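You operate a simulated robot arm through the tools that you are given. There is no shell and no other tool.

Carry out the task below with a simulated two-armed robot. There is one attempt and no reset: what you move stays moved.

Task
Empty the tin marked fine into the mixer and add three measures of water.
Fine: switch on, tin in the round dock, slider to feed and closed again; do not stir; the other tin stays. Set down upright: what you pick out.

It is judged by the outcome, as a careful person would: the job done as asked, and still so three seconds after it is handed in. It fails if anything else is knocked over, pushed out of place, dropped, spilled or broken.

Robot
Two 7-joint arms with three-finger grippers on one trunk that stands fixed in place. Base frame: the origin is at the foot of the trunk, x ahead of it, y to its left, z up. Readings come in cm, degrees, newtons and seconds.
The left shoulder is at [3, 12.4, 118.3], the right one opposite. With the tool pointing down near the work surface each hand reaches from about 10 to 78 cm from the base axis, measured 20 degrees to its own side. Payload 2.2 kg a hand.
Tool frame (each hand has its own): the origin (TCP) lies between the finger pads and is the grasp point; the fingertips stand 2.8 cm ahead of it; z points along the fingers, y is the line along which they close. Largest opening 10.2 cm; the body of the gripper starts 7.1 cm behind the TCP.
Orientation is told as [roll, pitch, yaw] about the base's x, y, z axes, in that order, counted from this pose: with the fingers straight down and closing along the base's y, the tool's x points along the base's -x, its y along +y and its z along -z.

Tools
- The arms move only by the tool move_arm. It takes "left_motion", "right_motion" or both (then of equal length, played together; a hand with none holds still); each is a list of rows, each a list of 3 entries, a list of its own where there are three numbers: the shift along the tool's x, y, z in units of 20 mm (1.0 is 20 mm), then the turn, a rotation vector about the tool's x, y, z in units of 6 degrees (1.0 is 6 degrees), then the gripper command, from -1 (shut) to 1 (fully open), values between in proportion. In form: [[[dx, dy, dz], [ax, ay, az], hand], ...]. A call has 1 to 20 rows; each row shifts and turns the commanded pose from where the row before left it, along the tool's axes as they then stand. A call with a number of a shift or a turn outside -1 to 1 is refused whole. A row lasts 0.2 s, in which the tool goes at most 5 cm and 8.6 degrees; a call with a longer step from one row to the next is refused whole, and so is a gripper value outside its range. A pose out of reach is approached as far as the arm can. The call stops where the force on the tool passes 40 N (or 10 N more than at its start, if that is more) or the arm is blocked; 0.2 s more then pass. Each finger halts on what it meets, pressing with about 40 N; the grip force reading is that of the motor and also rises with nothing between the fingers. The clock runs only during rows and for 0.2 s after the last one: add rows that do not move to give the fingers time. It gives the time, the measured TCP pose, the force on the tool (base axes), the opening and the grip force at its end, in the units of the frame above (readings bear some noise), with the torque about the TCP (base axes, N m) and any sound that the robot's microphone picked up.
- Cameras (640 x 400 px; columns grow to the right, rows downward): "scene" is now at [4.52, -2.44, 186.88]; the picture's right is [-0.29, -0.96, 0.00], its down [-0.78, 0.24, -0.58] and it looks along [0.55, -0.17, -0.81] (base axes); focal length 337 px, centre (320, 200). "left" rides on the left gripper at [7.2, 3.8, -8.6] in its tool frame; the picture's right is [-0.46, 0.89, 0.00], its down [-0.60, -0.32, -0.73] and it looks along [-0.65, -0.34, 0.68] (tool axes); focal length 256 px, centre (320, 200). "right" rides on the right gripper at [6.9, 4.4, -8.6] in its tool frame; the picture's right is [-0.53, 0.85, 0.00], its down [-0.58, -0.36, -0.73] and it looks along [-0.62, -0.39, 0.68] (tool axes); focal length 256 px, centre (320, 200). There is no depth. A picture from a camera that has moved, and an enlarged one, comes with that camera's place and axes in the base frame and with its lens. The place of the scene camera against the robot may be out by one fixed shift of up to 2.5 cm in any direction.
- snapshot(camera): a new picture of that camera. The clock stands still meanwhile.
- lift_body(by): slides the trunk up (or, below 0, down) by that many cm; the arms and the scene camera ride with it, the base frame stays. It gives what a move gives, with no picture.
- head_to(pan, tilt): turns the head with the scene camera to pan (to the left, within 143 degrees either way) and tilt (down, from -29 to 69), counted from straight ahead of the robot. It gives what a move gives.
- inspect(camera, box): a new picture of the part [left, top, right, bottom] of that camera's present view, enlarged. The clock stands still meanwhile.
- sign_off(): hands the job in; it is judged then, once.

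Places have to be worked out from the pictures, the camera data and where the tool is seen. Open the grippers and draw the arms clear of the work before you hand the job in, unless the task says otherwise.

The tools are called as a command line: name --argument value ..., lists and objects as JSON in quotes. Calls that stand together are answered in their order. move_arm: Moves the arms, as the interface text tells. Its arguments: {"type":"object","properties":{"left_motion":{"type":"array","items":{"type":"array"}},"right_motion":{"type":"array","items":{"type":"array"}}},"required":[]} The other tools are called the same way: lift_body (by) slides the trunk up or down; head_to (pan, tilt) turns the head that bears the scene camera; snapshot (camera) takes a picture; inspect (camera, box) takes an enlarged picture of a part of a camera's view; sign_off () hands the job in.

At the start:

```text
clock: 0.0
left_tool_pos: [48.3, 10.06, 121.96]
left_tcp_rot: [-0.1, -0.1, 0.0]
left_ft_force: [-0.7, 0.3, 0.2]
left_ft_torque: [0.03, -0.02, 0.01]
left_grip_width: 10.18
left_gripper_force: 0.0
right_tool_pos: [43.48, -23.23, 126.55]
right_tcp_rot: [0.1, -0.1, 0.0]
right_ft_force: [-0.1, -0.5, 1.0]
right_ft_torque: [0.05, 0.02, 0.03]
right_grip_width: 10.19
right_gripper_force: 0.0
trunk travel left (down, up): [-42.5, 11.5]
head pan, tilt: [-16.9, 54.6]
```

scene: 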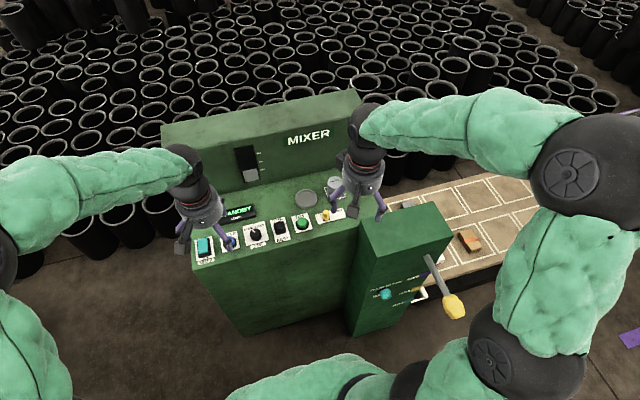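
right: 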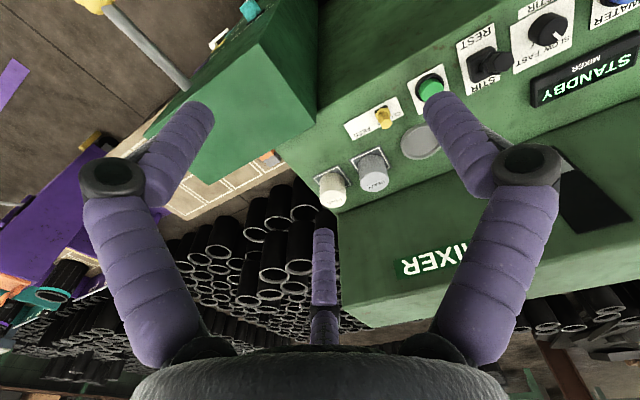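
left: 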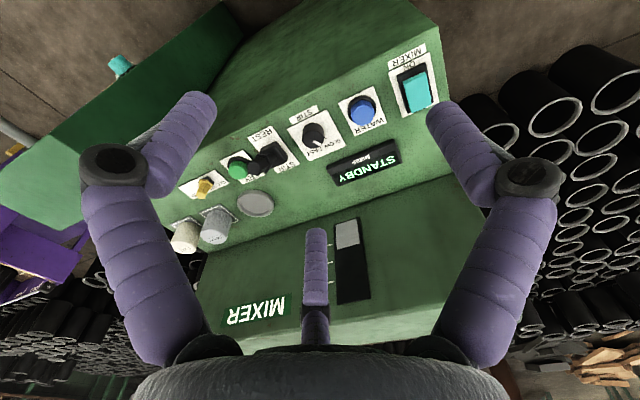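

I start by looking closely at the mixer panel and the tins from the current views.

inspect --camera "scene" --box '[160, 80, 400, 280]'

inspect --camera "left" --box '[160, 30, 460, 220]'

inspect --camera "right" --box '[300, 0, 640, 220]'

inspect --camera "scene" --box '[340, 170, 560, 330]'

```text
2.00 times, centred on (280, 180) of scene
camera zoom: at [4.52, -2.44, 186.88], right [-0.29, -0.96, 0.0], down [-0.78, 0.24, -0.58], along [0.55, -0.17, -0.81], focal length 674 px, centre (400, 240)
```

zoom: 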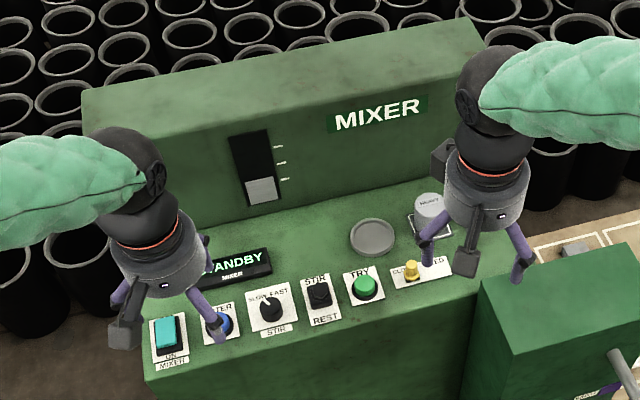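

```text
2.11 times, centred on (310, 125) of left
camera zoom: at [41.24, 13.76, 130.67], right [0.46, 0.89, 0.0], down [0.6, -0.32, 0.73], along [0.65, -0.34, -0.68], focal length 539 px, centre (341, 358)
```

zoom: 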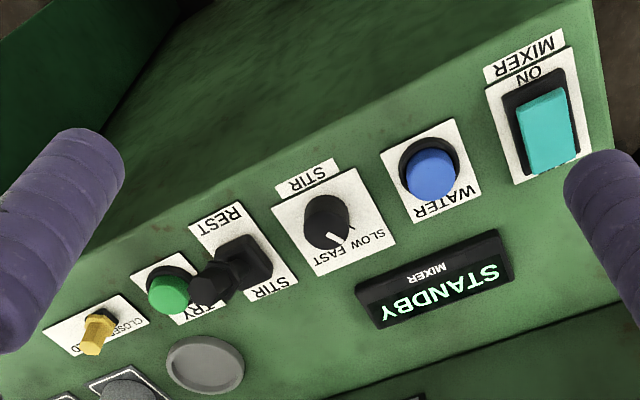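

```text
1.82 times, centred on (470, 110) of right
camera zoom: at [36.66, -18.81, 134.96], right [0.53, 0.85, 0.0], down [0.58, -0.36, 0.73], along [0.62, -0.39, -0.68], focal length 465 px, centre (47, 364)
```

zoom: 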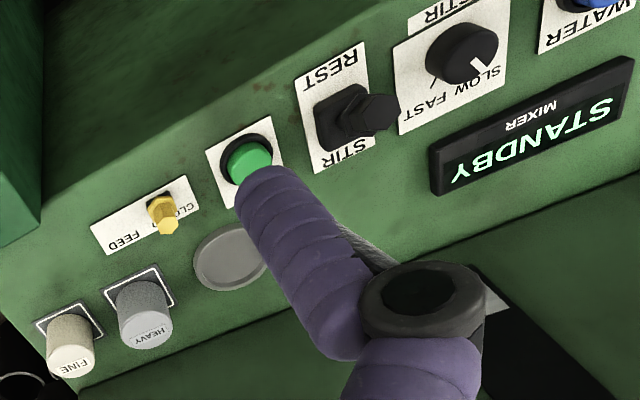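

```text
2.50 times, centred on (450, 250) of scene
camera zoom: at [4.52, -2.44, 186.88], right [-0.29, -0.96, 0.0], down [-0.78, 0.24, -0.58], along [0.55, -0.17, -0.81], focal length 843 px, centre (-5, 75)
```

zoom: 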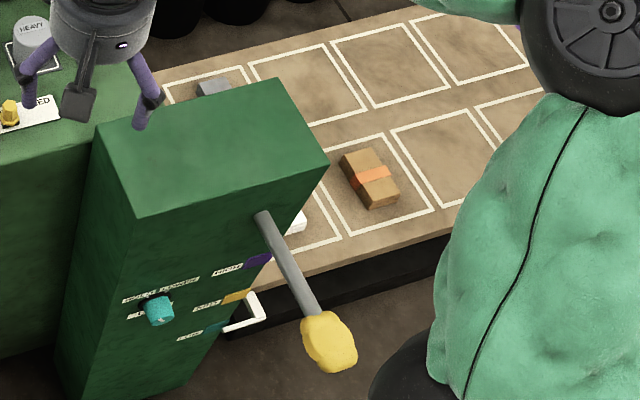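

The panel's controls are visible: ON rocker, blue WATER button, stir knob, stir/rest switch, TRY button, yellow slider, round grey dock and two tins (HEAVY, FINE). I draw both arms back a little to get a clear scene view.

move_arm --left_motion '[[[1, 0, 0], [0, 0, 0], 1], [[1, 0.5, 0], [0, 0, 0], 1], [[1, 0.5, 0], [0, 0, 0], 1], [[1, 0.5, 0], [0, 0, 0], 1], [[1, 0.5, 0], [0, 0, 0], 1], [[1, 0.5, 0], [0, 0, 0], 1]]' --right_motion '[[[1, 0, 0], [0, 0, 0], 1], [[1, -0.5, 0], [0, 0, 0], 1], [[1, -0.5, 0], [0, 0, 0], 1], [[1, -0.5, 0], [0, 0, 0], 1], [[1, -0.5, 0], [0, 0, 0], 1], [[1, -0.5, 0], [0, 0, 0], 1]]'

snapshot --camera "scene"

snapshot --camera "right"

snapshot --camera "left"

```text
clock: 1.4
left_tool_pos: [36.2, 14.99, 121.92]
left_tcp_rot: [0.1, -0.2, 0.0]
left_ft_force: [-0.3, 0.3, -1.1]
left_ft_torque: [-0.01, -0.04, 0.0]
left_grip_width: 10.18
left_gripper_force: 0.0
right_tool_pos: [31.58, -28.22, 126.59]
right_tcp_rot: [0.0, -0.2, 0.0]
right_ft_force: [0.1, -0.1, -1.1]
right_ft_torque: [0.0, -0.05, 0.02]
right_grip_width: 10.19
right_gripper_force: 0.0
trunk travel left (down, up): [-42.5, 11.5]
head pan, tilt: [-16.9, 54.6]
```

```text
taken
camera scene: at [4.21, -2.4, 186.88], right [-0.29, -0.96, 0.0], down [-0.78, 0.24, -0.58], along [0.56, -0.17, -0.81], focal length 337 px, centre (320, 200)
```

scene: 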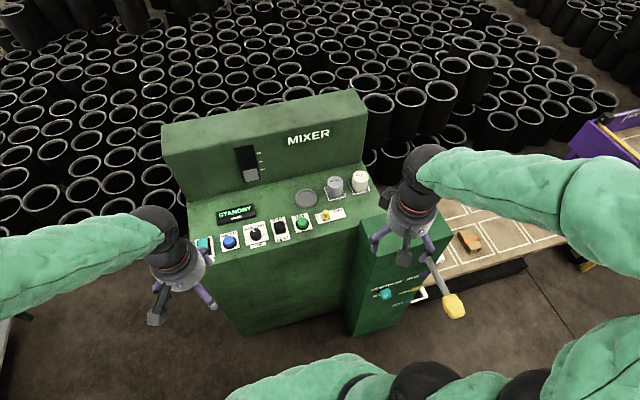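

```text
taken
camera right: at [24.67, -23.75, 135.04], right [0.53, 0.85, 0.0], down [0.58, -0.36, 0.73], along [0.62, -0.39, -0.68], focal length 256 px, centre (320, 200)
```

right: 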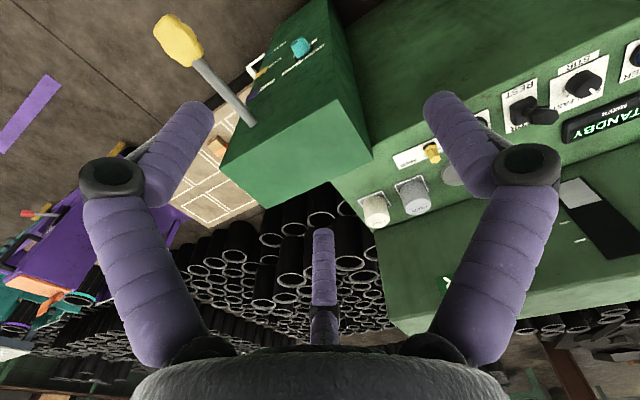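

```text
taken
camera left: at [28.97, 18.74, 130.66], right [0.47, 0.89, 0.0], down [0.6, -0.32, 0.73], along [0.65, -0.34, -0.68], focal length 256 px, centre (320, 200)
```

left: 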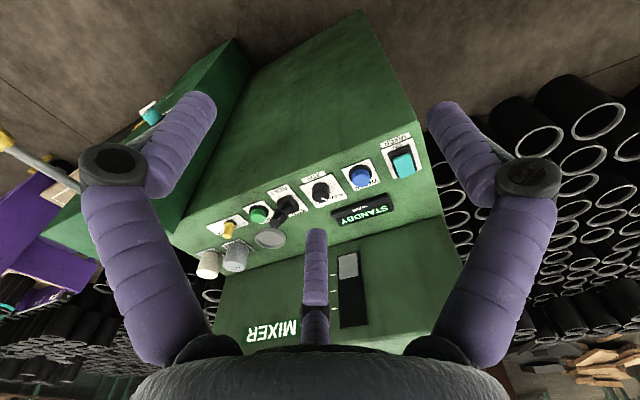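

inspect --camera "scene" --box '[190, 130, 390, 255]'

inspect --camera "scene" --box '[290, 160, 390, 225]'

inspect --camera "right" --box '[340, 80, 640, 270]'

inspect --camera "left" --box '[180, 110, 440, 300]'

```text
3.20 times, centred on (290, 192) of scene
camera zoom: at [4.21, -2.4, 186.88], right [-0.29, -0.96, 0.0], down [-0.78, 0.24, -0.58], along [0.56, -0.17, -0.81], focal length 1078 px, centre (416, 224)
```

zoom: 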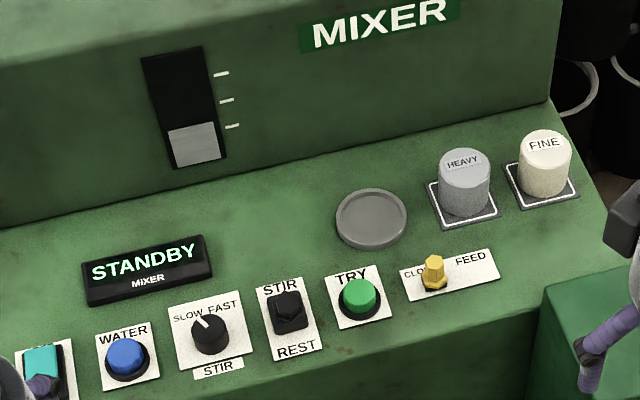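

```text
6.15 times, centred on (340, 192) of scene
camera zoom: at [4.21, -2.4, 186.88], right [-0.29, -0.96, 0.0], down [-0.78, 0.24, -0.58], along [0.56, -0.17, -0.81], focal length 2074 px, centre (197, 246)
```

zoom: 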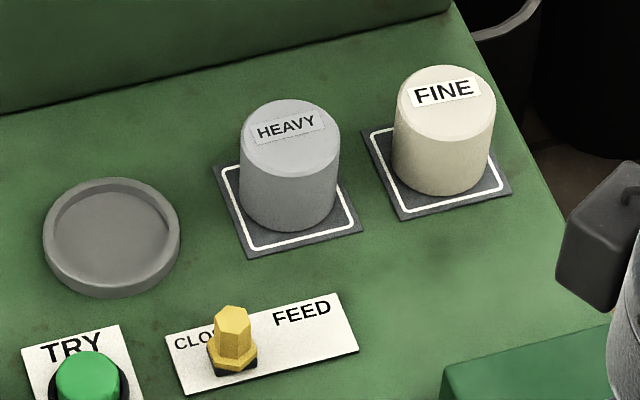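

```text
2.11 times, centred on (490, 175) of right
camera zoom: at [24.67, -23.75, 135.04], right [0.53, 0.85, 0.0], down [0.58, -0.36, 0.73], along [0.62, -0.39, -0.68], focal length 539 px, centre (-38, 253)
```

zoom: 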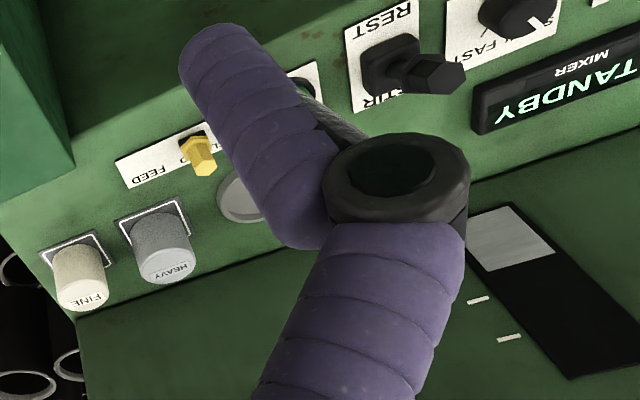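

```text
2.11 times, centred on (310, 205) of left
camera zoom: at [28.97, 18.74, 130.66], right [0.47, 0.89, 0.0], down [0.6, -0.32, 0.73], along [0.65, -0.34, -0.68], focal length 539 px, centre (341, 190)
```

zoom: 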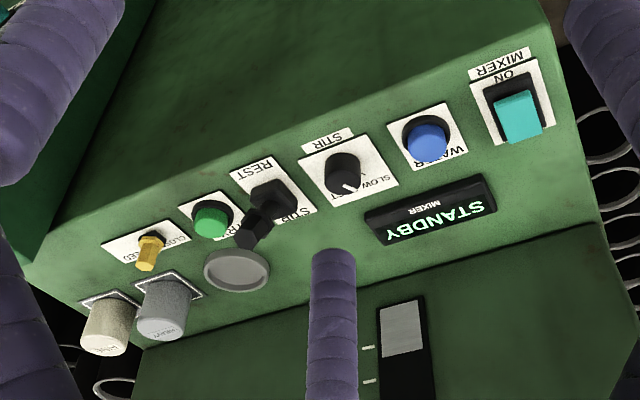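

The machine is aligned with the base axes: I triangulate rocker ≈(61.4,18.5,95.8), WATER ≈(61.2,10.6,94.9), slider knob ≈(60.9,-21.1,96.2), dock ≈(70.6,-17.3,94), HEAVY ≈(70.4,-27.4,98.9), FINE ≈(70.7,-36.9,98.9). I look closer at the rocker, toggle and gauge before touching anything.

inspect --camera "left" --box '[370, 120, 440, 190]'

inspect --camera "left" --box '[200, 160, 330, 260]'

inspect --camera "scene" --box '[225, 130, 285, 190]'

inspect --camera "scene" --box '[190, 190, 290, 260]'

```text
5.71 times, centred on (405, 155) of left
camera zoom: at [28.97, 18.74, 130.66], right [0.47, 0.89, 0.0], down [0.6, -0.32, 0.73], along [0.65, -0.34, -0.68], focal length 1463 px, centre (-166, 457)
```

zoom: 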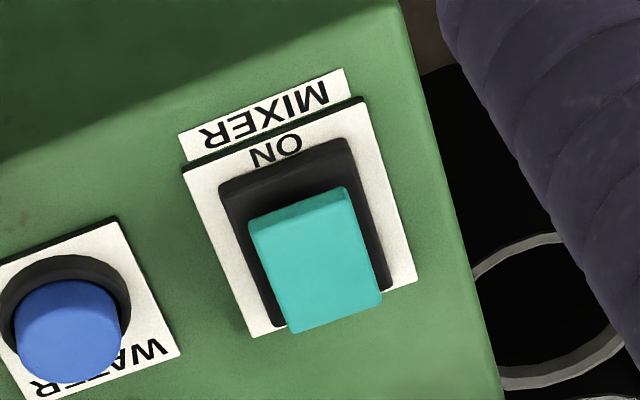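

```text
4.00 times, centred on (265, 210) of left
camera zoom: at [28.97, 18.74, 130.66], right [0.47, 0.89, 0.0], down [0.6, -0.32, 0.73], along [0.65, -0.34, -0.68], focal length 1024 px, centre (540, 160)
```

zoom: 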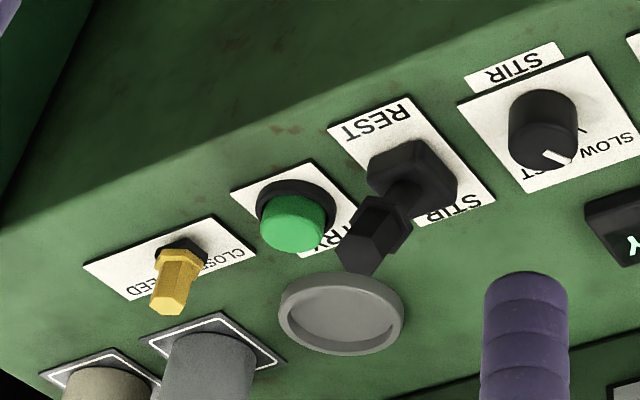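

```text
6.67 times, centred on (255, 160) of scene
camera zoom: at [4.21, -2.4, 186.88], right [-0.29, -0.96, 0.0], down [-0.78, 0.24, -0.58], along [0.56, -0.17, -0.81], focal length 2247 px, centre (753, 467)
```

zoom: 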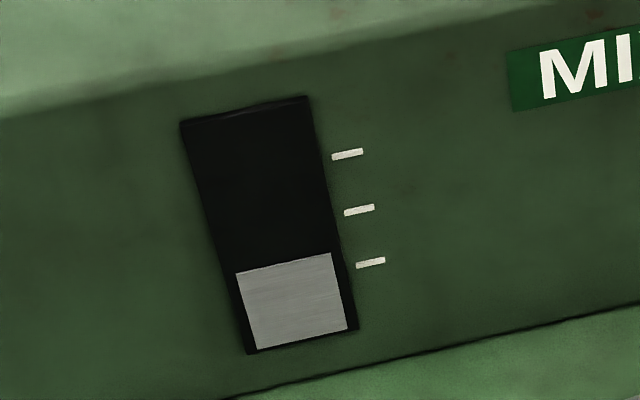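

```text
5.71 times, centred on (240, 225) of scene
camera zoom: at [4.21, -2.4, 186.88], right [-0.29, -0.96, 0.0], down [-0.78, 0.24, -0.58], along [0.56, -0.17, -0.81], focal length 1926 px, centre (777, 57)
```

zoom: 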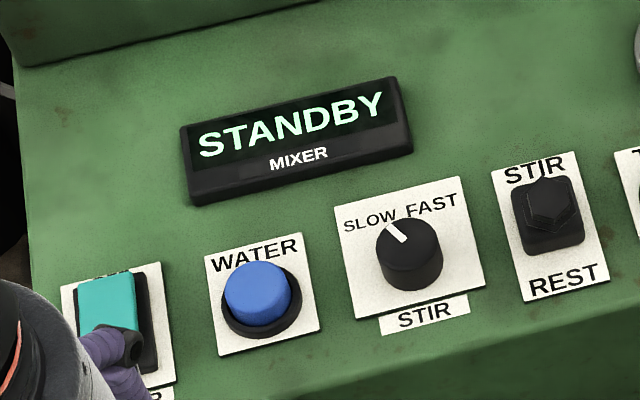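

The rocker's ON end is the robot-side end, and the toggle leans to REST. I shut the left gripper and bring it above the near end of the rocker.

move_arm --left_motion '[[[0, 0, 0], [0, 0, 0], -1], [[0, 0, 0], [0, 0, 0], -1], [[0, 0, 0], [0, 0, 0], -1], [[-1, 0.15, 0.4], [0, 0, 0], -1], [[-1, 0.15, 0.4], [0, 0, 0], -1], [[-1, 0.15, 0.4], [0, 0, 0], -1], [[-1, 0.15, 0.4], [0, 0, 0], -1], [[-1, 0.15, 0.4], [0, 0, 0], -1], [[-1, 0.15, 0.4], [0, 0, 0], -1], [[-1, 0.15, 0.4], [0, 0, 0], -1], [[-1, 0.15, 0.4], [0, 0, 0], -1], [[-1, 0.15, 0.4], [0, 0, 0], -1], [[-1, 0.15, 0.4], [0, 0, 0], -1], [[-1, 0.15, 0.4], [0, 0, 0], -1], [[-0.9, 0.15, 0.4], [0, 0, 0], -1]]'

snapshot --camera "left"

snapshot --camera "scene"

```text
clock: 4.6
left_tool_pos: [60.36, 18.55, 112.36]
left_tcp_rot: [0.0, 0.1, -0.1]
left_ft_force: [-0.2, -0.5, 0.2]
left_ft_torque: [-0.03, -0.01, 0.01]
left_grip_width: 0.19
left_gripper_force: 31.3
right_tool_pos: [31.96, -28.11, 126.57]
right_tcp_rot: [0.0, 0.0, 0.0]
right_ft_force: [-0.2, -0.6, 0.6]
right_ft_torque: [-0.03, 0.01, -0.02]
right_grip_width: 10.19
right_gripper_force: 0.0
trunk travel left (down, up): [-42.5, 11.5]
head pan, tilt: [-16.9, 54.6]
```

```text
taken
camera left: at [53.13, 22.28, 121.15], right [0.46, 0.89, 0.0], down [0.6, -0.32, 0.73], along [0.65, -0.34, -0.68], focal length 256 px, centre (320, 200)
```

left: 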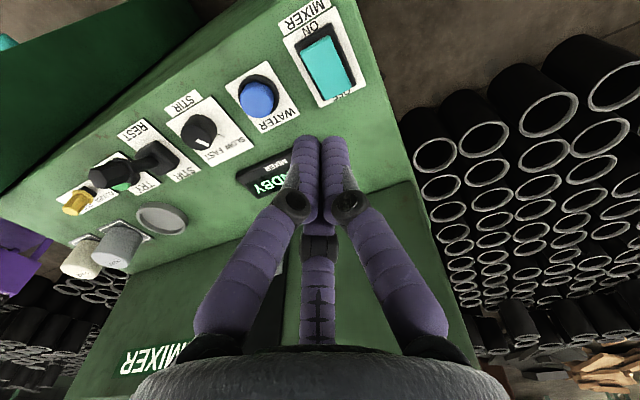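

```text
taken
camera scene: at [4.63, -2.42, 186.87], right [-0.29, -0.96, 0.0], down [-0.78, 0.24, -0.58], along [0.55, -0.17, -0.82], focal length 337 px, centre (320, 200)
```

scene: 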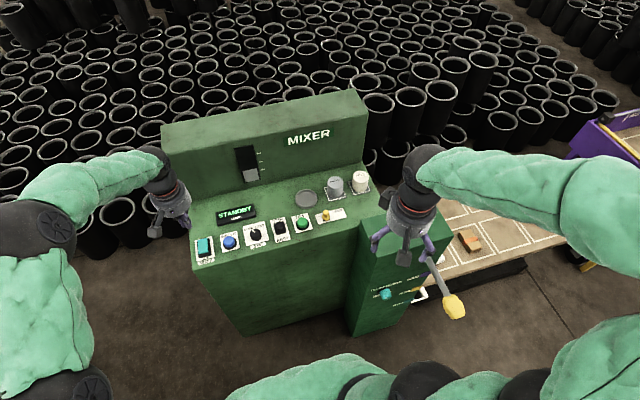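

The hand is above the rocker at (60.4,18.6); I zoom on the rocker and display from here to make sure of its ends.

inspect --camera "left" --box '[230, 0, 400, 130]'

inspect --camera "left" --box '[40, 100, 240, 290]'

```text
3.08 times, centred on (315, 65) of left
camera zoom: at [53.13, 22.28, 121.15], right [0.46, 0.89, 0.0], down [0.6, -0.32, 0.73], along [0.65, -0.34, -0.68], focal length 788 px, centre (335, 615)
```

zoom: 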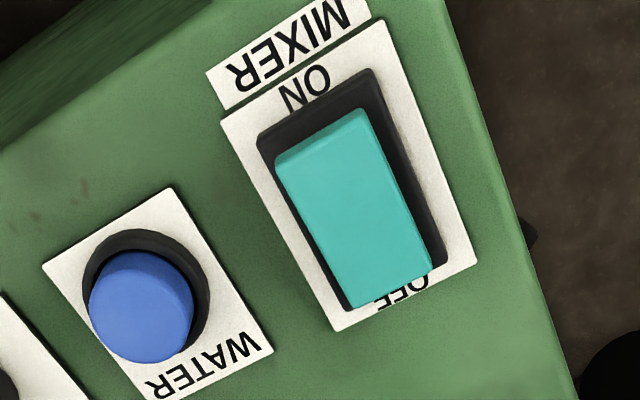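

```text
2.11 times, centred on (140, 195) of left
camera zoom: at [53.13, 22.28, 121.15], right [0.46, 0.89, 0.0], down [0.6, -0.32, 0.73], along [0.65, -0.34, -0.68], focal length 539 px, centre (699, 210)
```

zoom: 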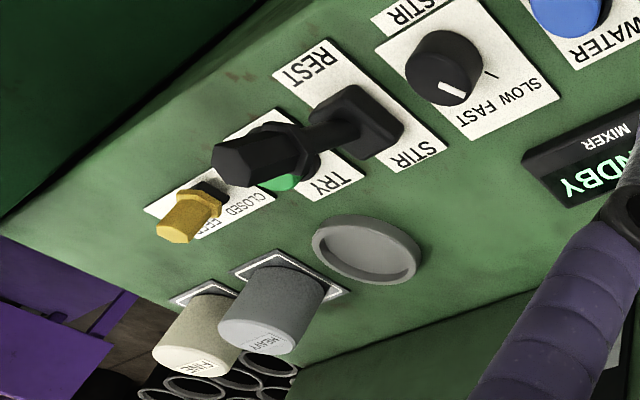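

OFF is at the far end and ON at the near end, as judged; near edge x≈59.4, middle x≈61.7. I lower the shut fingers until just above the near end.

move_arm --left_motion '[[[0, 0, 1], [0, 0, 0], -1], [[0, 0, 1], [0, 0, 0], -1], [[0, 0, 1], [0, 0, 0], -1], [[0, 0, 1], [0, 0, 0], -1], [[0, 0, 1], [0, 0, 0], -1], [[0, 0, 0.8], [0, 0, 0], -1], [[0, 0, 0.2], [0, 0, 0], -1], [[0, 0, 0.2], [0, 0, 0], -1]]'

snapshot --camera "left"

```text
clock: 6.4
left_tool_pos: [60.08, 18.61, 100.05]
left_tcp_rot: [-0.1, 0.0, 0.0]
left_ft_force: [0.3, 0.2, 0.5]
left_ft_torque: [-0.02, -0.02, -0.02]
left_grip_width: 0.19
left_gripper_force: 32.0
right_tool_pos: [31.76, -28.14, 126.47]
right_tcp_rot: [0.0, 0.0, 0.0]
right_ft_force: [-0.3, -0.1, 0.0]
right_ft_torque: [-0.04, 0.0, -0.01]
right_grip_width: 10.18
right_gripper_force: 0.1
trunk travel left (down, up): [-42.5, 11.5]
head pan, tilt: [-16.9, 54.6]
```

```text
taken
camera left: at [53.03, 22.34, 108.66], right [0.46, 0.89, 0.0], down [0.6, -0.32, 0.73], along [0.65, -0.34, -0.68], focal length 256 px, centre (320, 200)
```

left: 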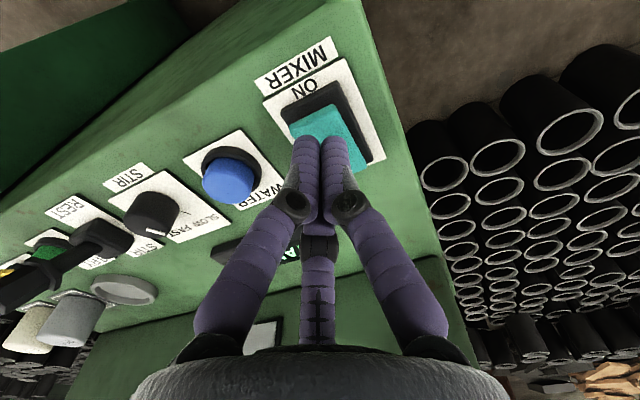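

Fingertips are about 1 cm above the near end of the rocker. I press down in small steps.

move_arm --left_motion '[[[0, 0, 0.2], [0, 0, 0], -1], [[0, 0, 0.2], [0, 0, 0], -1], [[0, 0, 0.15], [0, 0, 0], -1], [[0, 0, 0.15], [0, 0, 0], -1]]'

snapshot --camera "left"

```text
clock: 7.4
left_tool_pos: [60.26, 18.58, 98.59]
left_tcp_rot: [0.0, 0.0, 0.0]
left_ft_force: [-0.2, 0.1, 0.6]
left_ft_torque: [-0.05, 0.03, -0.05]
left_grip_width: 0.21
left_gripper_force: 31.4
right_tool_pos: [31.89, -28.16, 126.45]
right_tcp_rot: [0.0, 0.1, 0.1]
right_ft_force: [-0.1, 0.0, 0.1]
right_ft_torque: [-0.02, 0.04, -0.02]
right_grip_width: 10.21
right_gripper_force: 0.1
trunk travel left (down, up): [-42.5, 11.5]
head pan, tilt: [-16.9, 54.6]
```

```text
taken
camera left: at [53.05, 22.37, 107.28], right [0.46, 0.89, 0.0], down [0.6, -0.32, 0.73], along [0.65, -0.34, -0.68], focal length 256 px, centre (320, 200)
```

left: 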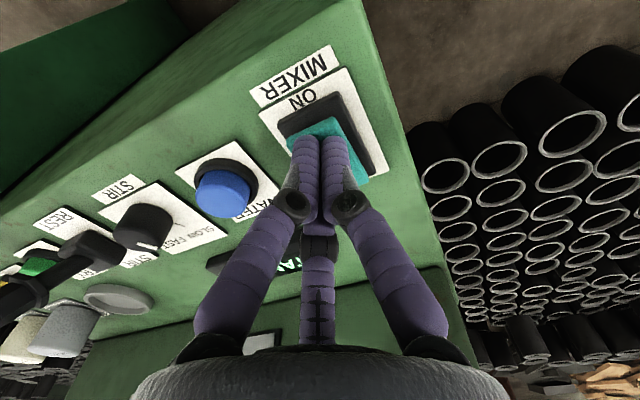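

Tip is now at z≈95.8 with no contact force yet, so I continue downward in small steps.

move_arm --left_motion '[[[0, 0, 0.15], [0, 0, 0], -1], [[0, 0, 0.15], [0, 0, 0], -1]]'

inspect --camera "scene" --box '[180, 130, 280, 260]'

```text
clock: 8.0
left_tool_pos: [60.23, 18.53, 97.89]
left_tcp_rot: [0.0, -0.1, 0.1]
left_ft_force: [-0.9, 0.2, 1.7]
left_ft_torque: [0.0, -0.03, -0.05]
left_grip_width: 0.21
left_gripper_force: 31.9
right_tool_pos: [31.74, -28.23, 126.47]
right_tcp_rot: [0.1, 0.0, 0.0]
right_ft_force: [-0.2, -0.7, 1.0]
right_ft_torque: [0.01, 0.0, 0.0]
right_grip_width: 10.2
right_gripper_force: 0.0
trunk travel left (down, up): [-42.5, 11.5]
head pan, tilt: [-16.9, 54.6]
```

```text
3.08 times, centred on (230, 195) of scene
camera zoom: at [4.51, -2.44, 186.88], right [-0.29, -0.96, 0.0], down [-0.78, 0.24, -0.58], along [0.55, -0.17, -0.81], focal length 1037 px, centre (597, 215)
```

zoom: 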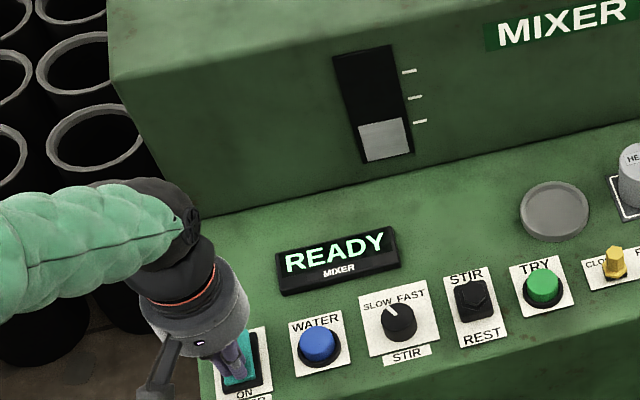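

The display reads READY. I lift the left hand off and check it stays so.

move_arm --left_motion '[[[0, 0, -0.5], [0, 0, 0], -1], [[0, 0, -1], [0, 0, 0], -1], [[0, 0, -1], [0, 0, 0], -1], [[0, 0, -1], [0, 0, 0], -1], [[0, 0, -1], [0, 0, 0], -1]]'

inspect --camera "scene" --box '[180, 130, 280, 260]'

snapshot --camera "left"

```text
clock: 9.2
left_tool_pos: [60.23, 18.61, 107.05]
left_tcp_rot: [0.0, 0.1, -0.1]
left_ft_force: [0.4, -0.4, -0.6]
left_ft_torque: [-0.03, -0.01, -0.01]
left_grip_width: 0.2
left_gripper_force: 31.7
right_tool_pos: [31.77, -28.23, 126.55]
right_tcp_rot: [0.1, -0.1, 0.0]
right_ft_force: [0.0, -0.4, -0.8]
right_ft_torque: [-0.01, -0.05, 0.02]
right_grip_width: 10.21
right_gripper_force: 0.1
trunk travel left (down, up): [-42.5, 11.5]
head pan, tilt: [-16.9, 54.6]
```

```text
3.08 times, centred on (230, 195) of scene
camera zoom: at [4.47, -2.46, 186.88], right [-0.29, -0.96, 0.0], down [-0.78, 0.24, -0.58], along [0.55, -0.17, -0.81], focal length 1037 px, centre (597, 215)
```

zoom: 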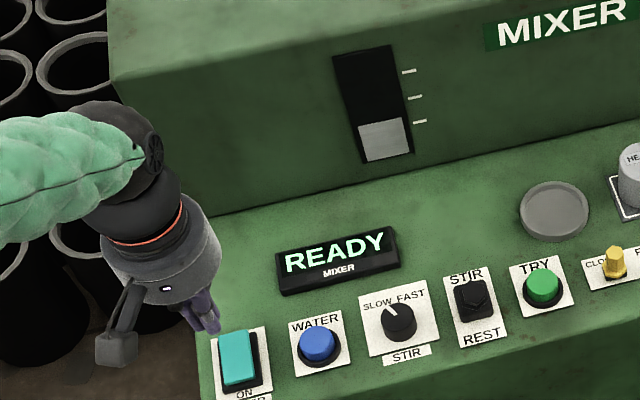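

```text
taken
camera left: at [53.09, 22.26, 115.69], right [0.47, 0.89, 0.0], down [0.6, -0.32, 0.73], along [0.65, -0.34, -0.68], focal length 256 px, centre (320, 200)
```

left: 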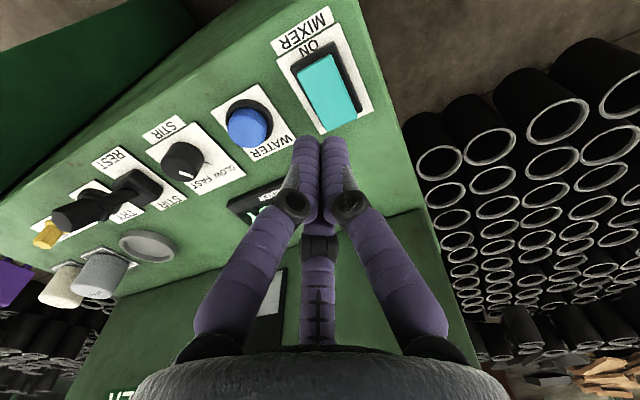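

READY holds. Before bringing the right arm over, I check the green side box's height and the tins from the right camera.

snapshot --camera "right"

inspect --camera "right" --box '[200, 0, 480, 250]'

inspect --camera "scene" --box '[310, 160, 480, 320]'

```text
taken
camera right: at [24.88, -23.79, 134.98], right [0.53, 0.85, 0.0], down [0.58, -0.37, 0.73], along [0.62, -0.39, -0.68], focal length 256 px, centre (320, 200)
```

right: 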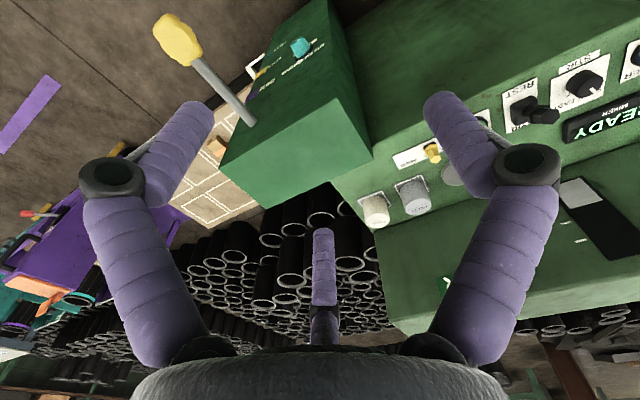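

```text
1.60 times, centred on (340, 125) of right
camera zoom: at [24.88, -23.79, 134.98], right [0.53, 0.85, 0.0], down [0.58, -0.37, 0.73], along [0.62, -0.39, -0.68], focal length 410 px, centre (288, 320)
```

zoom: 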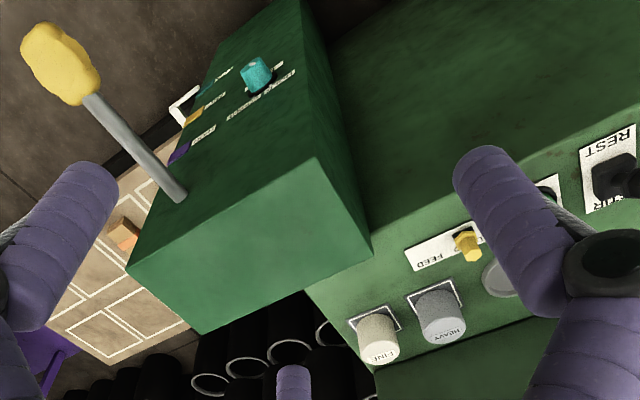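

```text
2.50 times, centred on (395, 240) of scene
camera zoom: at [4.47, -2.46, 186.88], right [-0.29, -0.96, 0.0], down [-0.78, 0.24, -0.58], along [0.55, -0.17, -0.81], focal length 843 px, centre (132, 100)
```

zoom: 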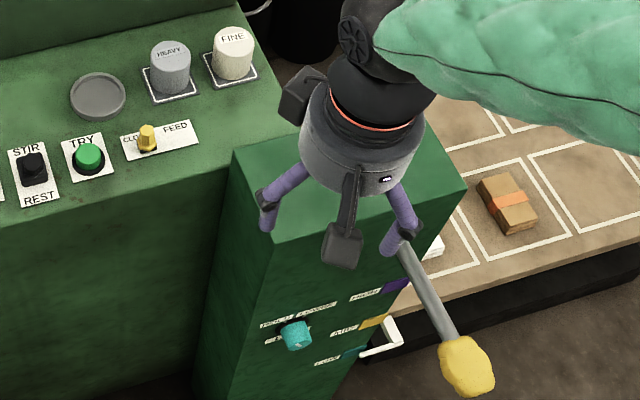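

The side box top is at z≈104 (x 38–49.5, y −29.5 to −51), so I keep above it. I move the right hand, gripper partly open, to above and in front of the FINE tin.

move_arm --right_motion '[[[-0.95, -0.19, 0.3], [0, 0, 0], 0.5], [[-0.95, -0.19, 0.3], [0, 0, 0], 0.5], [[-0.95, -0.19, 0.3], [0, 0, 0], 0.5], [[-0.95, -0.19, 0.3], [0, 0, 0], 0.5], [[-0.95, -0.19, 0.3], [0, 0, 0], 0.5], [[-0.95, -0.19, 0.3], [0, 0, 0], 0.5], [[-0.95, -0.19, 0.3], [0, 0, 0], 0.5], [[-0.95, -0.19, 0.3], [0, 0, 0], 0.5], [[-0.95, -0.19, 0.3], [0, 0, 0], 0.5], [[-0.95, -0.19, 0.3], [0, 0, 0], 0.5], [[-0.95, -0.19, 0.3], [0, 0, 0], 0.5], [[-0.95, -0.19, 0.3], [0, 0, 0], 0.5], [[-0.95, -0.19, 0.3], [0, 0, 0], 0.5], [[-0.95, -0.19, 0.3], [0, 0, 0], 0.5], [[-0.95, -0.19, 0.3], [0, 0, 0], 0.5], [[-0.95, -0.19, 0.3], [0, 0, 0], 0.5], [[-0.95, -0.19, 0.3], [0, 0, 0], 0.5], [[-0.95, -0.19, 0.3], [0, 0, 0], 0.5]]'

snapshot --camera "right"

snapshot --camera "scene"

```text
clock: 13.0
left_tool_pos: [60.4, 18.46, 106.84]
left_tcp_rot: [0.0, 0.1, 0.0]
left_ft_force: [0.4, -0.1, 0.0]
left_ft_torque: [-0.03, 0.03, 0.04]
left_grip_width: 0.23
left_gripper_force: 31.4
right_tool_pos: [65.88, -35.17, 115.58]
right_tcp_rot: [0.0, 0.1, 0.1]
right_ft_force: [-0.7, 0.8, 0.0]
right_ft_torque: [-0.02, 0.0, 0.0]
right_grip_width: 7.65
right_gripper_force: 0.0
trunk travel left (down, up): [-42.5, 11.5]
head pan, tilt: [-16.9, 54.6]
```

```text
taken
camera right: at [59.02, -30.71, 124.08], right [0.53, 0.85, 0.0], down [0.58, -0.36, 0.73], along [0.62, -0.39, -0.68], focal length 256 px, centre (320, 200)
```

right: 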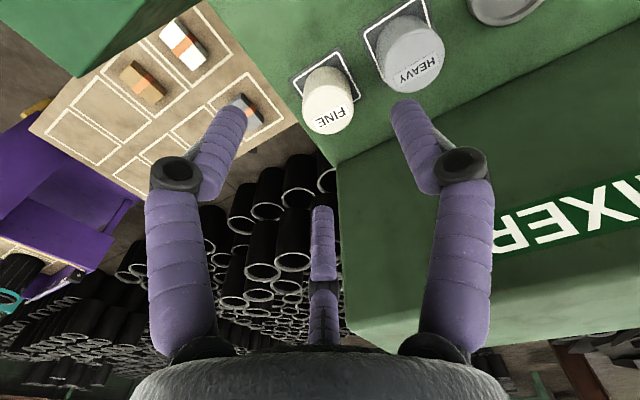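

```text
taken
camera scene: at [4.68, -2.47, 186.87], right [-0.29, -0.96, 0.0], down [-0.78, 0.24, -0.58], along [0.55, -0.17, -0.82], focal length 337 px, centre (320, 200)
```

scene: 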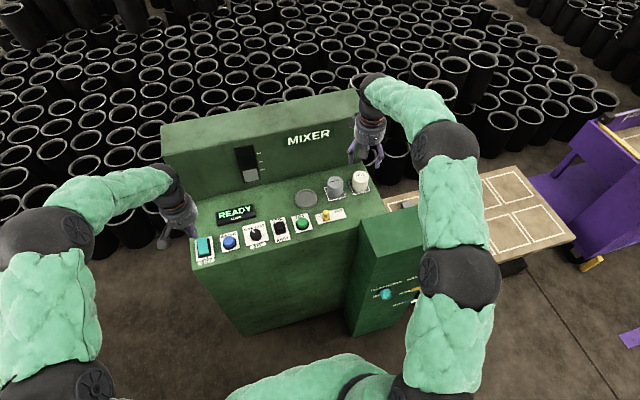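

inspect --camera "right" --box '[270, 0, 480, 150]'

```text
2.67 times, centred on (375, 75) of right
camera zoom: at [59.02, -30.71, 124.08], right [0.53, 0.85, 0.0], down [0.58, -0.36, 0.73], along [0.62, -0.39, -0.68], focal length 683 px, centre (173, 533)
```

zoom: 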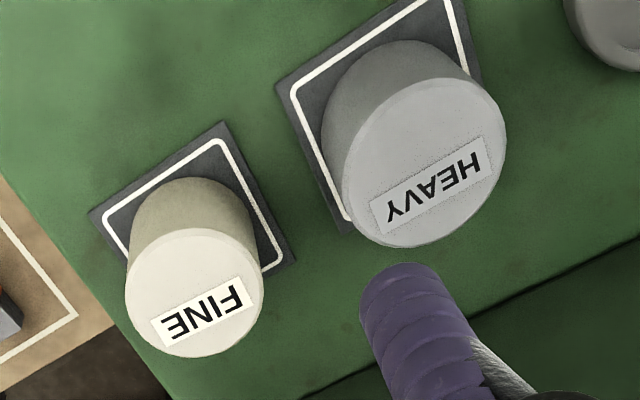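

FINE lid centre comes out at ≈(70.65,−37.0,98.7), pad around (70.6,−36.95), diameter ≈5.4 cm. I move directly above it and look again before descending.

move_arm --right_motion '[[[-0.8, -0.3, 0.5], [0, 0, 0], 0.5], [[-0.8, -0.3, 0.5], [0, 0, 0], 0.5], [[-0.8, -0.3, 0.5], [0, 0, 0], 0.5], [[0, 0, 0.5], [0, 0, 0], 0.5], [[0, 0, 0.5], [0, 0, 0], 0.5]]'

snapshot --camera "right"

inspect --camera "scene" --box '[290, 80, 450, 240]'

```text
clock: 14.2
left_tool_pos: [60.3, 18.55, 106.9]
left_tcp_rot: [-0.1, 0.0, -0.1]
left_ft_force: [0.5, -0.1, 0.0]
left_ft_torque: [0.01, 0.0, 0.03]
left_grip_width: 0.22
left_gripper_force: 31.3
right_tool_pos: [70.56, -36.83, 110.6]
right_tcp_rot: [0.1, 0.1, 0.1]
right_ft_force: [0.4, -0.2, -0.5]
right_ft_torque: [-0.02, 0.0, 0.03]
right_grip_width: 7.66
right_gripper_force: 0.1
trunk travel left (down, up): [-42.5, 11.5]
head pan, tilt: [-16.9, 54.6]
```

```text
taken
camera right: at [63.71, -32.48, 119.09], right [0.53, 0.85, 0.0], down [0.58, -0.37, 0.73], along [0.62, -0.39, -0.68], focal length 256 px, centre (320, 200)
```

right: 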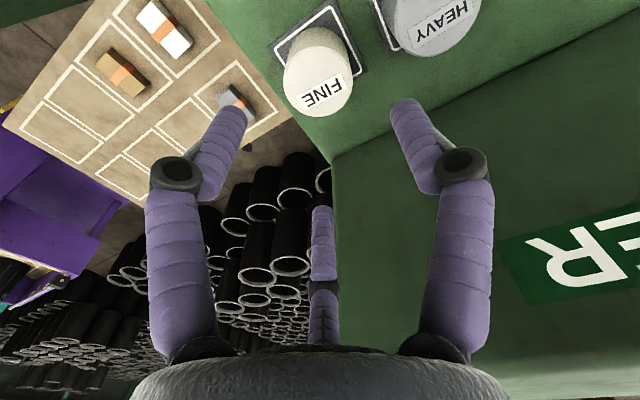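

```text
2.50 times, centred on (370, 160) of scene
camera zoom: at [4.57, -2.46, 186.87], right [-0.29, -0.96, 0.0], down [-0.78, 0.24, -0.58], along [0.55, -0.17, -0.81], focal length 843 px, centre (195, 300)
```

zoom: 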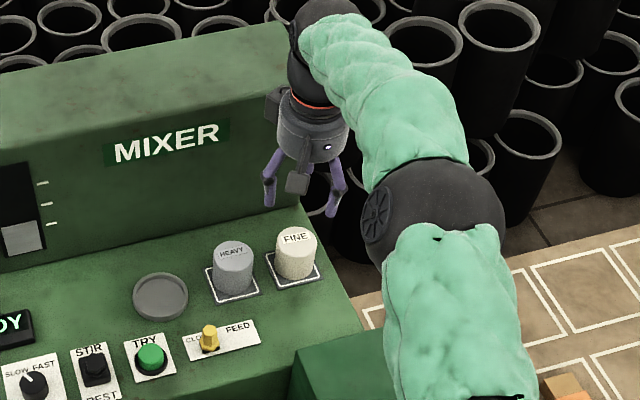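

The tin lies under the tool axis and the reach holds. I descend till the fingertips are just above the lid and check.

move_arm --right_motion '[[[0, 0, 0.9], [0, 0, 0], 0.5], [[0, 0, 0.9], [0, 0, 0], 0.5], [[0, 0, 0.9], [0, 0, 0], 0.5], [[0, 0, 0.9], [0, 0, 0], 0.5], [[0, 0, 0.5], [0, 0, 0], 0.5], [[0, 0, 0], [0, 0, 0], 0.5]]'

snapshot --camera "right"

inspect --camera "scene" --box '[290, 100, 430, 240]'

```text
clock: 15.6
left_tool_pos: [60.27, 18.59, 106.87]
left_tcp_rot: [0.0, -0.1, 0.0]
left_ft_force: [-0.4, 0.5, -0.2]
left_ft_torque: [-0.03, 0.0, 0.0]
left_grip_width: 0.19
left_gripper_force: 31.6
right_tool_pos: [70.74, -36.78, 102.4]
right_tcp_rot: [0.0, -0.1, 0.0]
right_ft_force: [-0.5, 0.2, 0.8]
right_ft_torque: [0.06, 0.03, -0.02]
right_grip_width: 7.69
right_gripper_force: 0.0
trunk travel left (down, up): [-42.5, 11.5]
head pan, tilt: [-16.9, 54.6]
```

```text
taken
camera right: at [63.79, -32.34, 110.87], right [0.53, 0.85, 0.0], down [0.58, -0.36, 0.73], along [0.62, -0.39, -0.68], focal length 256 px, centre (320, 200)
```

right: 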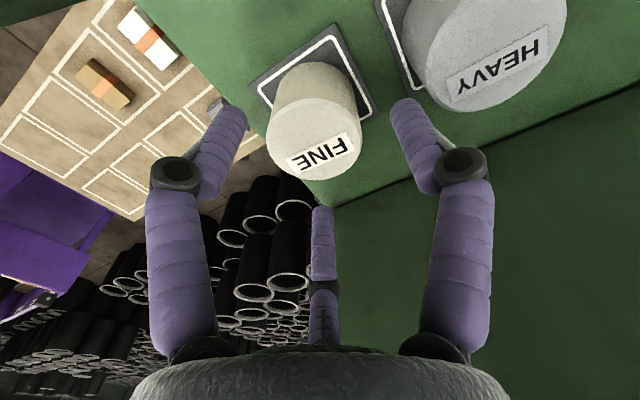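

```text
2.86 times, centred on (360, 170) of scene
camera zoom: at [4.54, -2.44, 186.88], right [-0.29, -0.96, 0.0], down [-0.78, 0.24, -0.58], along [0.55, -0.17, -0.81], focal length 963 px, centre (206, 286)
```

zoom: 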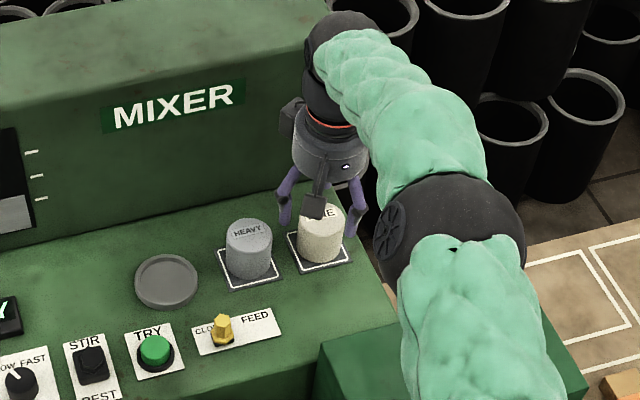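

Lid centre reads ≈(70.5,−36.9), TCP at (70.7,−36.8): fingers will straddle it. I descend to TCP z≈97.9 in small steps.

move_arm --right_motion '[[[0.08, -0.05, 0.5], [0, 0, 0], 0.5], [[0, 0, 0.5], [0, 0, 0], 0.5], [[0, 0, 0.5], [0, 0, 0], 0.5], [[0, 0, 0.4], [0, 0, 0], 0.5], [[0, 0, 0.3], [0, 0, 0], 0.5], [[0, 0, 0], [0, 0, 0], 0.5]]'

snapshot --camera "right"

inspect --camera "scene" --box '[290, 100, 430, 240]'

```text
clock: 17.0
left_tool_pos: [60.29, 18.52, 106.92]
left_tcp_rot: [0.1, 0.1, -0.1]
left_ft_force: [1.5, -0.4, 0.1]
left_ft_torque: [0.0, 0.01, 0.01]
left_grip_width: 0.18
left_gripper_force: 31.6
right_tool_pos: [70.33, -36.86, 98.05]
right_tcp_rot: [0.0, 0.0, 0.0]
right_ft_force: [0.3, -0.3, 0.3]
right_ft_torque: [0.0, 0.0, 0.01]
right_grip_width: 7.63
right_gripper_force: 0.1
trunk travel left (down, up): [-42.5, 11.5]
head pan, tilt: [-16.9, 54.6]
```

```text
taken
camera right: at [63.47, -32.44, 106.55], right [0.53, 0.85, 0.0], down [0.58, -0.36, 0.73], along [0.62, -0.39, -0.68], focal length 256 px, centre (320, 200)
```

right: 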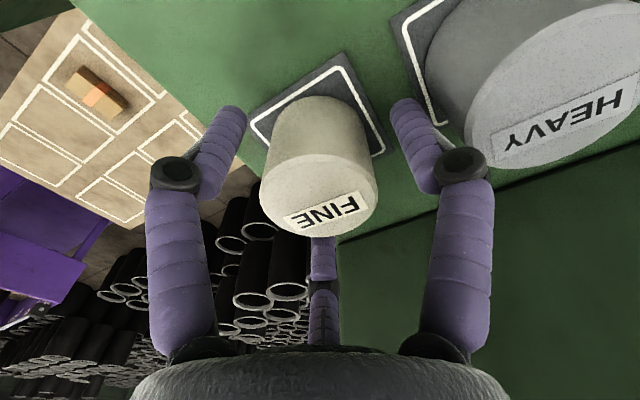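

```text
2.86 times, centred on (360, 170) of scene
camera zoom: at [4.53, -2.44, 186.88], right [-0.29, -0.96, 0.0], down [-0.78, 0.24, -0.58], along [0.55, -0.17, -0.81], focal length 963 px, centre (206, 286)
```

zoom: 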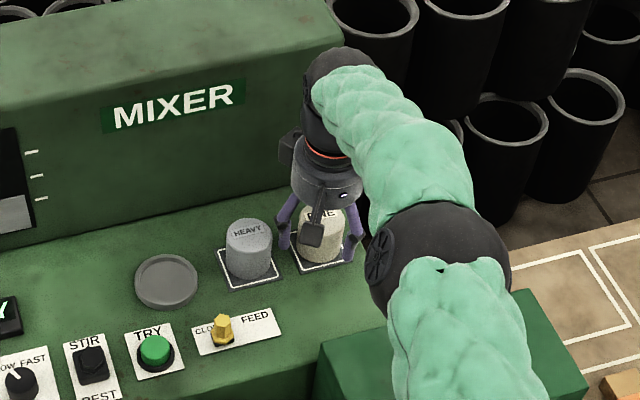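

Fingers straddle the FINE tin on both sides. I close the gripper on it.

move_arm --right_motion '[[[0, 0, 0], [0, 0, 0], 0.2], [[0, 0, 0], [0, 0, 0], 0.05], [[0, 0, 0], [0, 0, 0], -0.1], [[0, 0, 0], [0, 0, 0], -0.3], [[0, 0, 0], [0, 0, 0], -1], [[0, 0, 0], [0, 0, 0], -1]]'

snapshot --camera "right"

```text
clock: 18.4
left_tool_pos: [60.27, 18.55, 106.9]
left_tcp_rot: [-0.1, -0.1, 0.0]
left_ft_force: [-0.7, -0.3, -0.2]
left_ft_torque: [0.03, -0.02, -0.03]
left_grip_width: 0.21
left_gripper_force: 31.3
right_tool_pos: [70.39, -36.9, 98.07]
right_tcp_rot: [0.0, 0.0, 0.0]
right_ft_force: [-0.8, -0.7, 2.5]
right_ft_torque: [-0.01, -0.01, 0.02]
right_grip_width: 5.42
right_gripper_force: 39.9
trunk travel left (down, up): [-42.5, 11.5]
head pan, tilt: [-16.9, 54.6]
```

```text
taken
camera right: at [63.47, -32.44, 106.58], right [0.53, 0.85, 0.0], down [0.58, -0.36, 0.73], along [0.62, -0.39, -0.68], focal length 256 px, centre (320, 200)
```

right: 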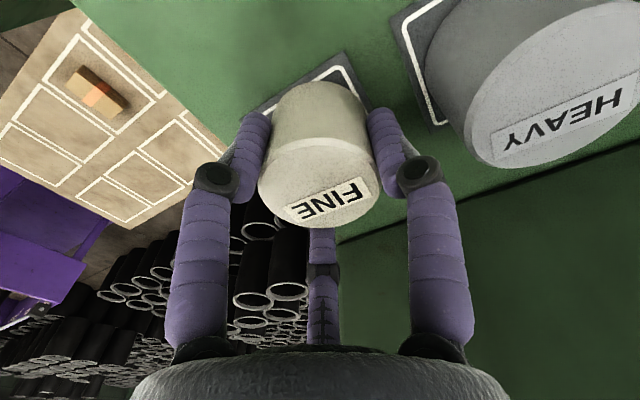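

Gripped at 5.42 cm width with 40 N. I lift straight up 9 cm and check the hold.

move_arm --right_motion '[[[0, 0, -0.3], [0, 0, 0], -1], [[0, 0, -0.6], [0, 0, 0], -1], [[0, 0, -0.9], [0, 0, 0], -1], [[0, 0, -0.9], [0, 0, 0], -1], [[0, 0, -0.9], [0, 0, 0], -1], [[0, 0, -0.6], [0, 0, 0], -1], [[0, 0, -0.3], [0, 0, 0], -1], [[0, 0, 0], [0, 0, 0], -1]]'

snapshot --camera "right"

inspect --camera "scene" --box '[290, 100, 430, 240]'

snapshot --camera "left"

```text
clock: 20.2
left_tool_pos: [60.35, 18.48, 106.93]
left_tcp_rot: [-0.1, 0.0, 0.0]
left_ft_force: [0.1, -1.0, 0.9]
left_ft_torque: [-0.02, -0.01, -0.02]
left_grip_width: 0.21
left_gripper_force: 31.8
right_tool_pos: [70.4, -36.95, 107.27]
right_tcp_rot: [0.1, 0.0, 0.0]
right_ft_force: [0.5, 0.0, -1.8]
right_ft_torque: [0.03, 0.04, 0.01]
right_grip_width: 5.41
right_gripper_force: 40.3
trunk travel left (down, up): [-42.5, 11.5]
head pan, tilt: [-16.9, 54.6]
```

```text
taken
camera right: at [63.52, -32.48, 115.62], right [0.53, 0.85, 0.0], down [0.58, -0.37, 0.73], along [0.62, -0.39, -0.68], focal length 256 px, centre (320, 200)
```

right: 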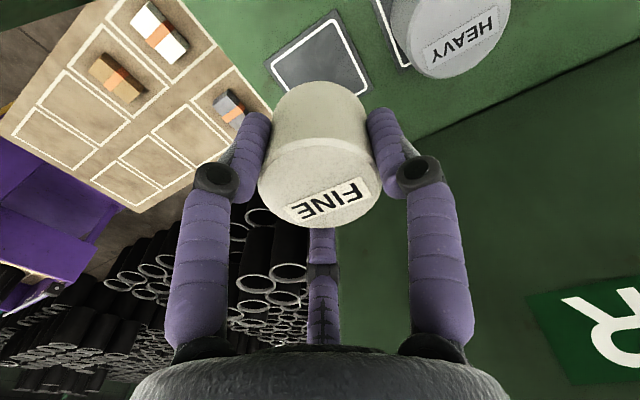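

```text
2.86 times, centred on (360, 170) of scene
camera zoom: at [4.58, -2.45, 186.87], right [-0.29, -0.96, 0.0], down [-0.78, 0.24, -0.58], along [0.55, -0.17, -0.81], focal length 963 px, centre (206, 286)
```

zoom: 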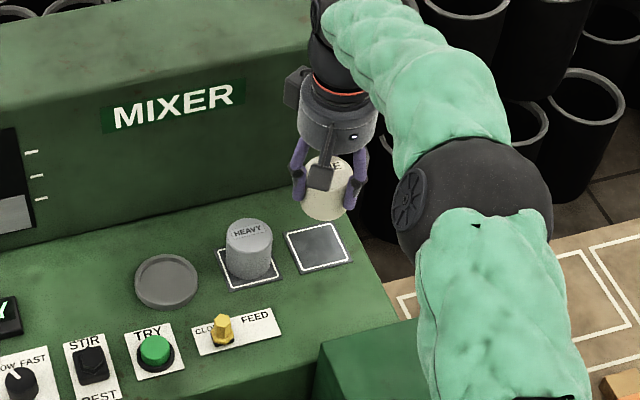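

```text
taken
camera left: at [53.17, 22.28, 115.63], right [0.47, 0.89, 0.0], down [0.6, -0.32, 0.73], along [0.65, -0.34, -0.68], focal length 256 px, centre (320, 200)
```

left: 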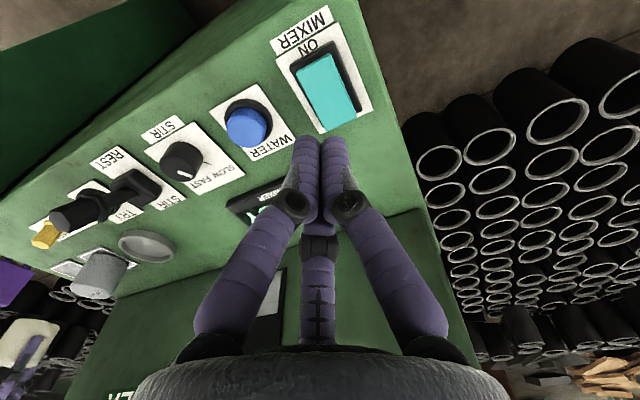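

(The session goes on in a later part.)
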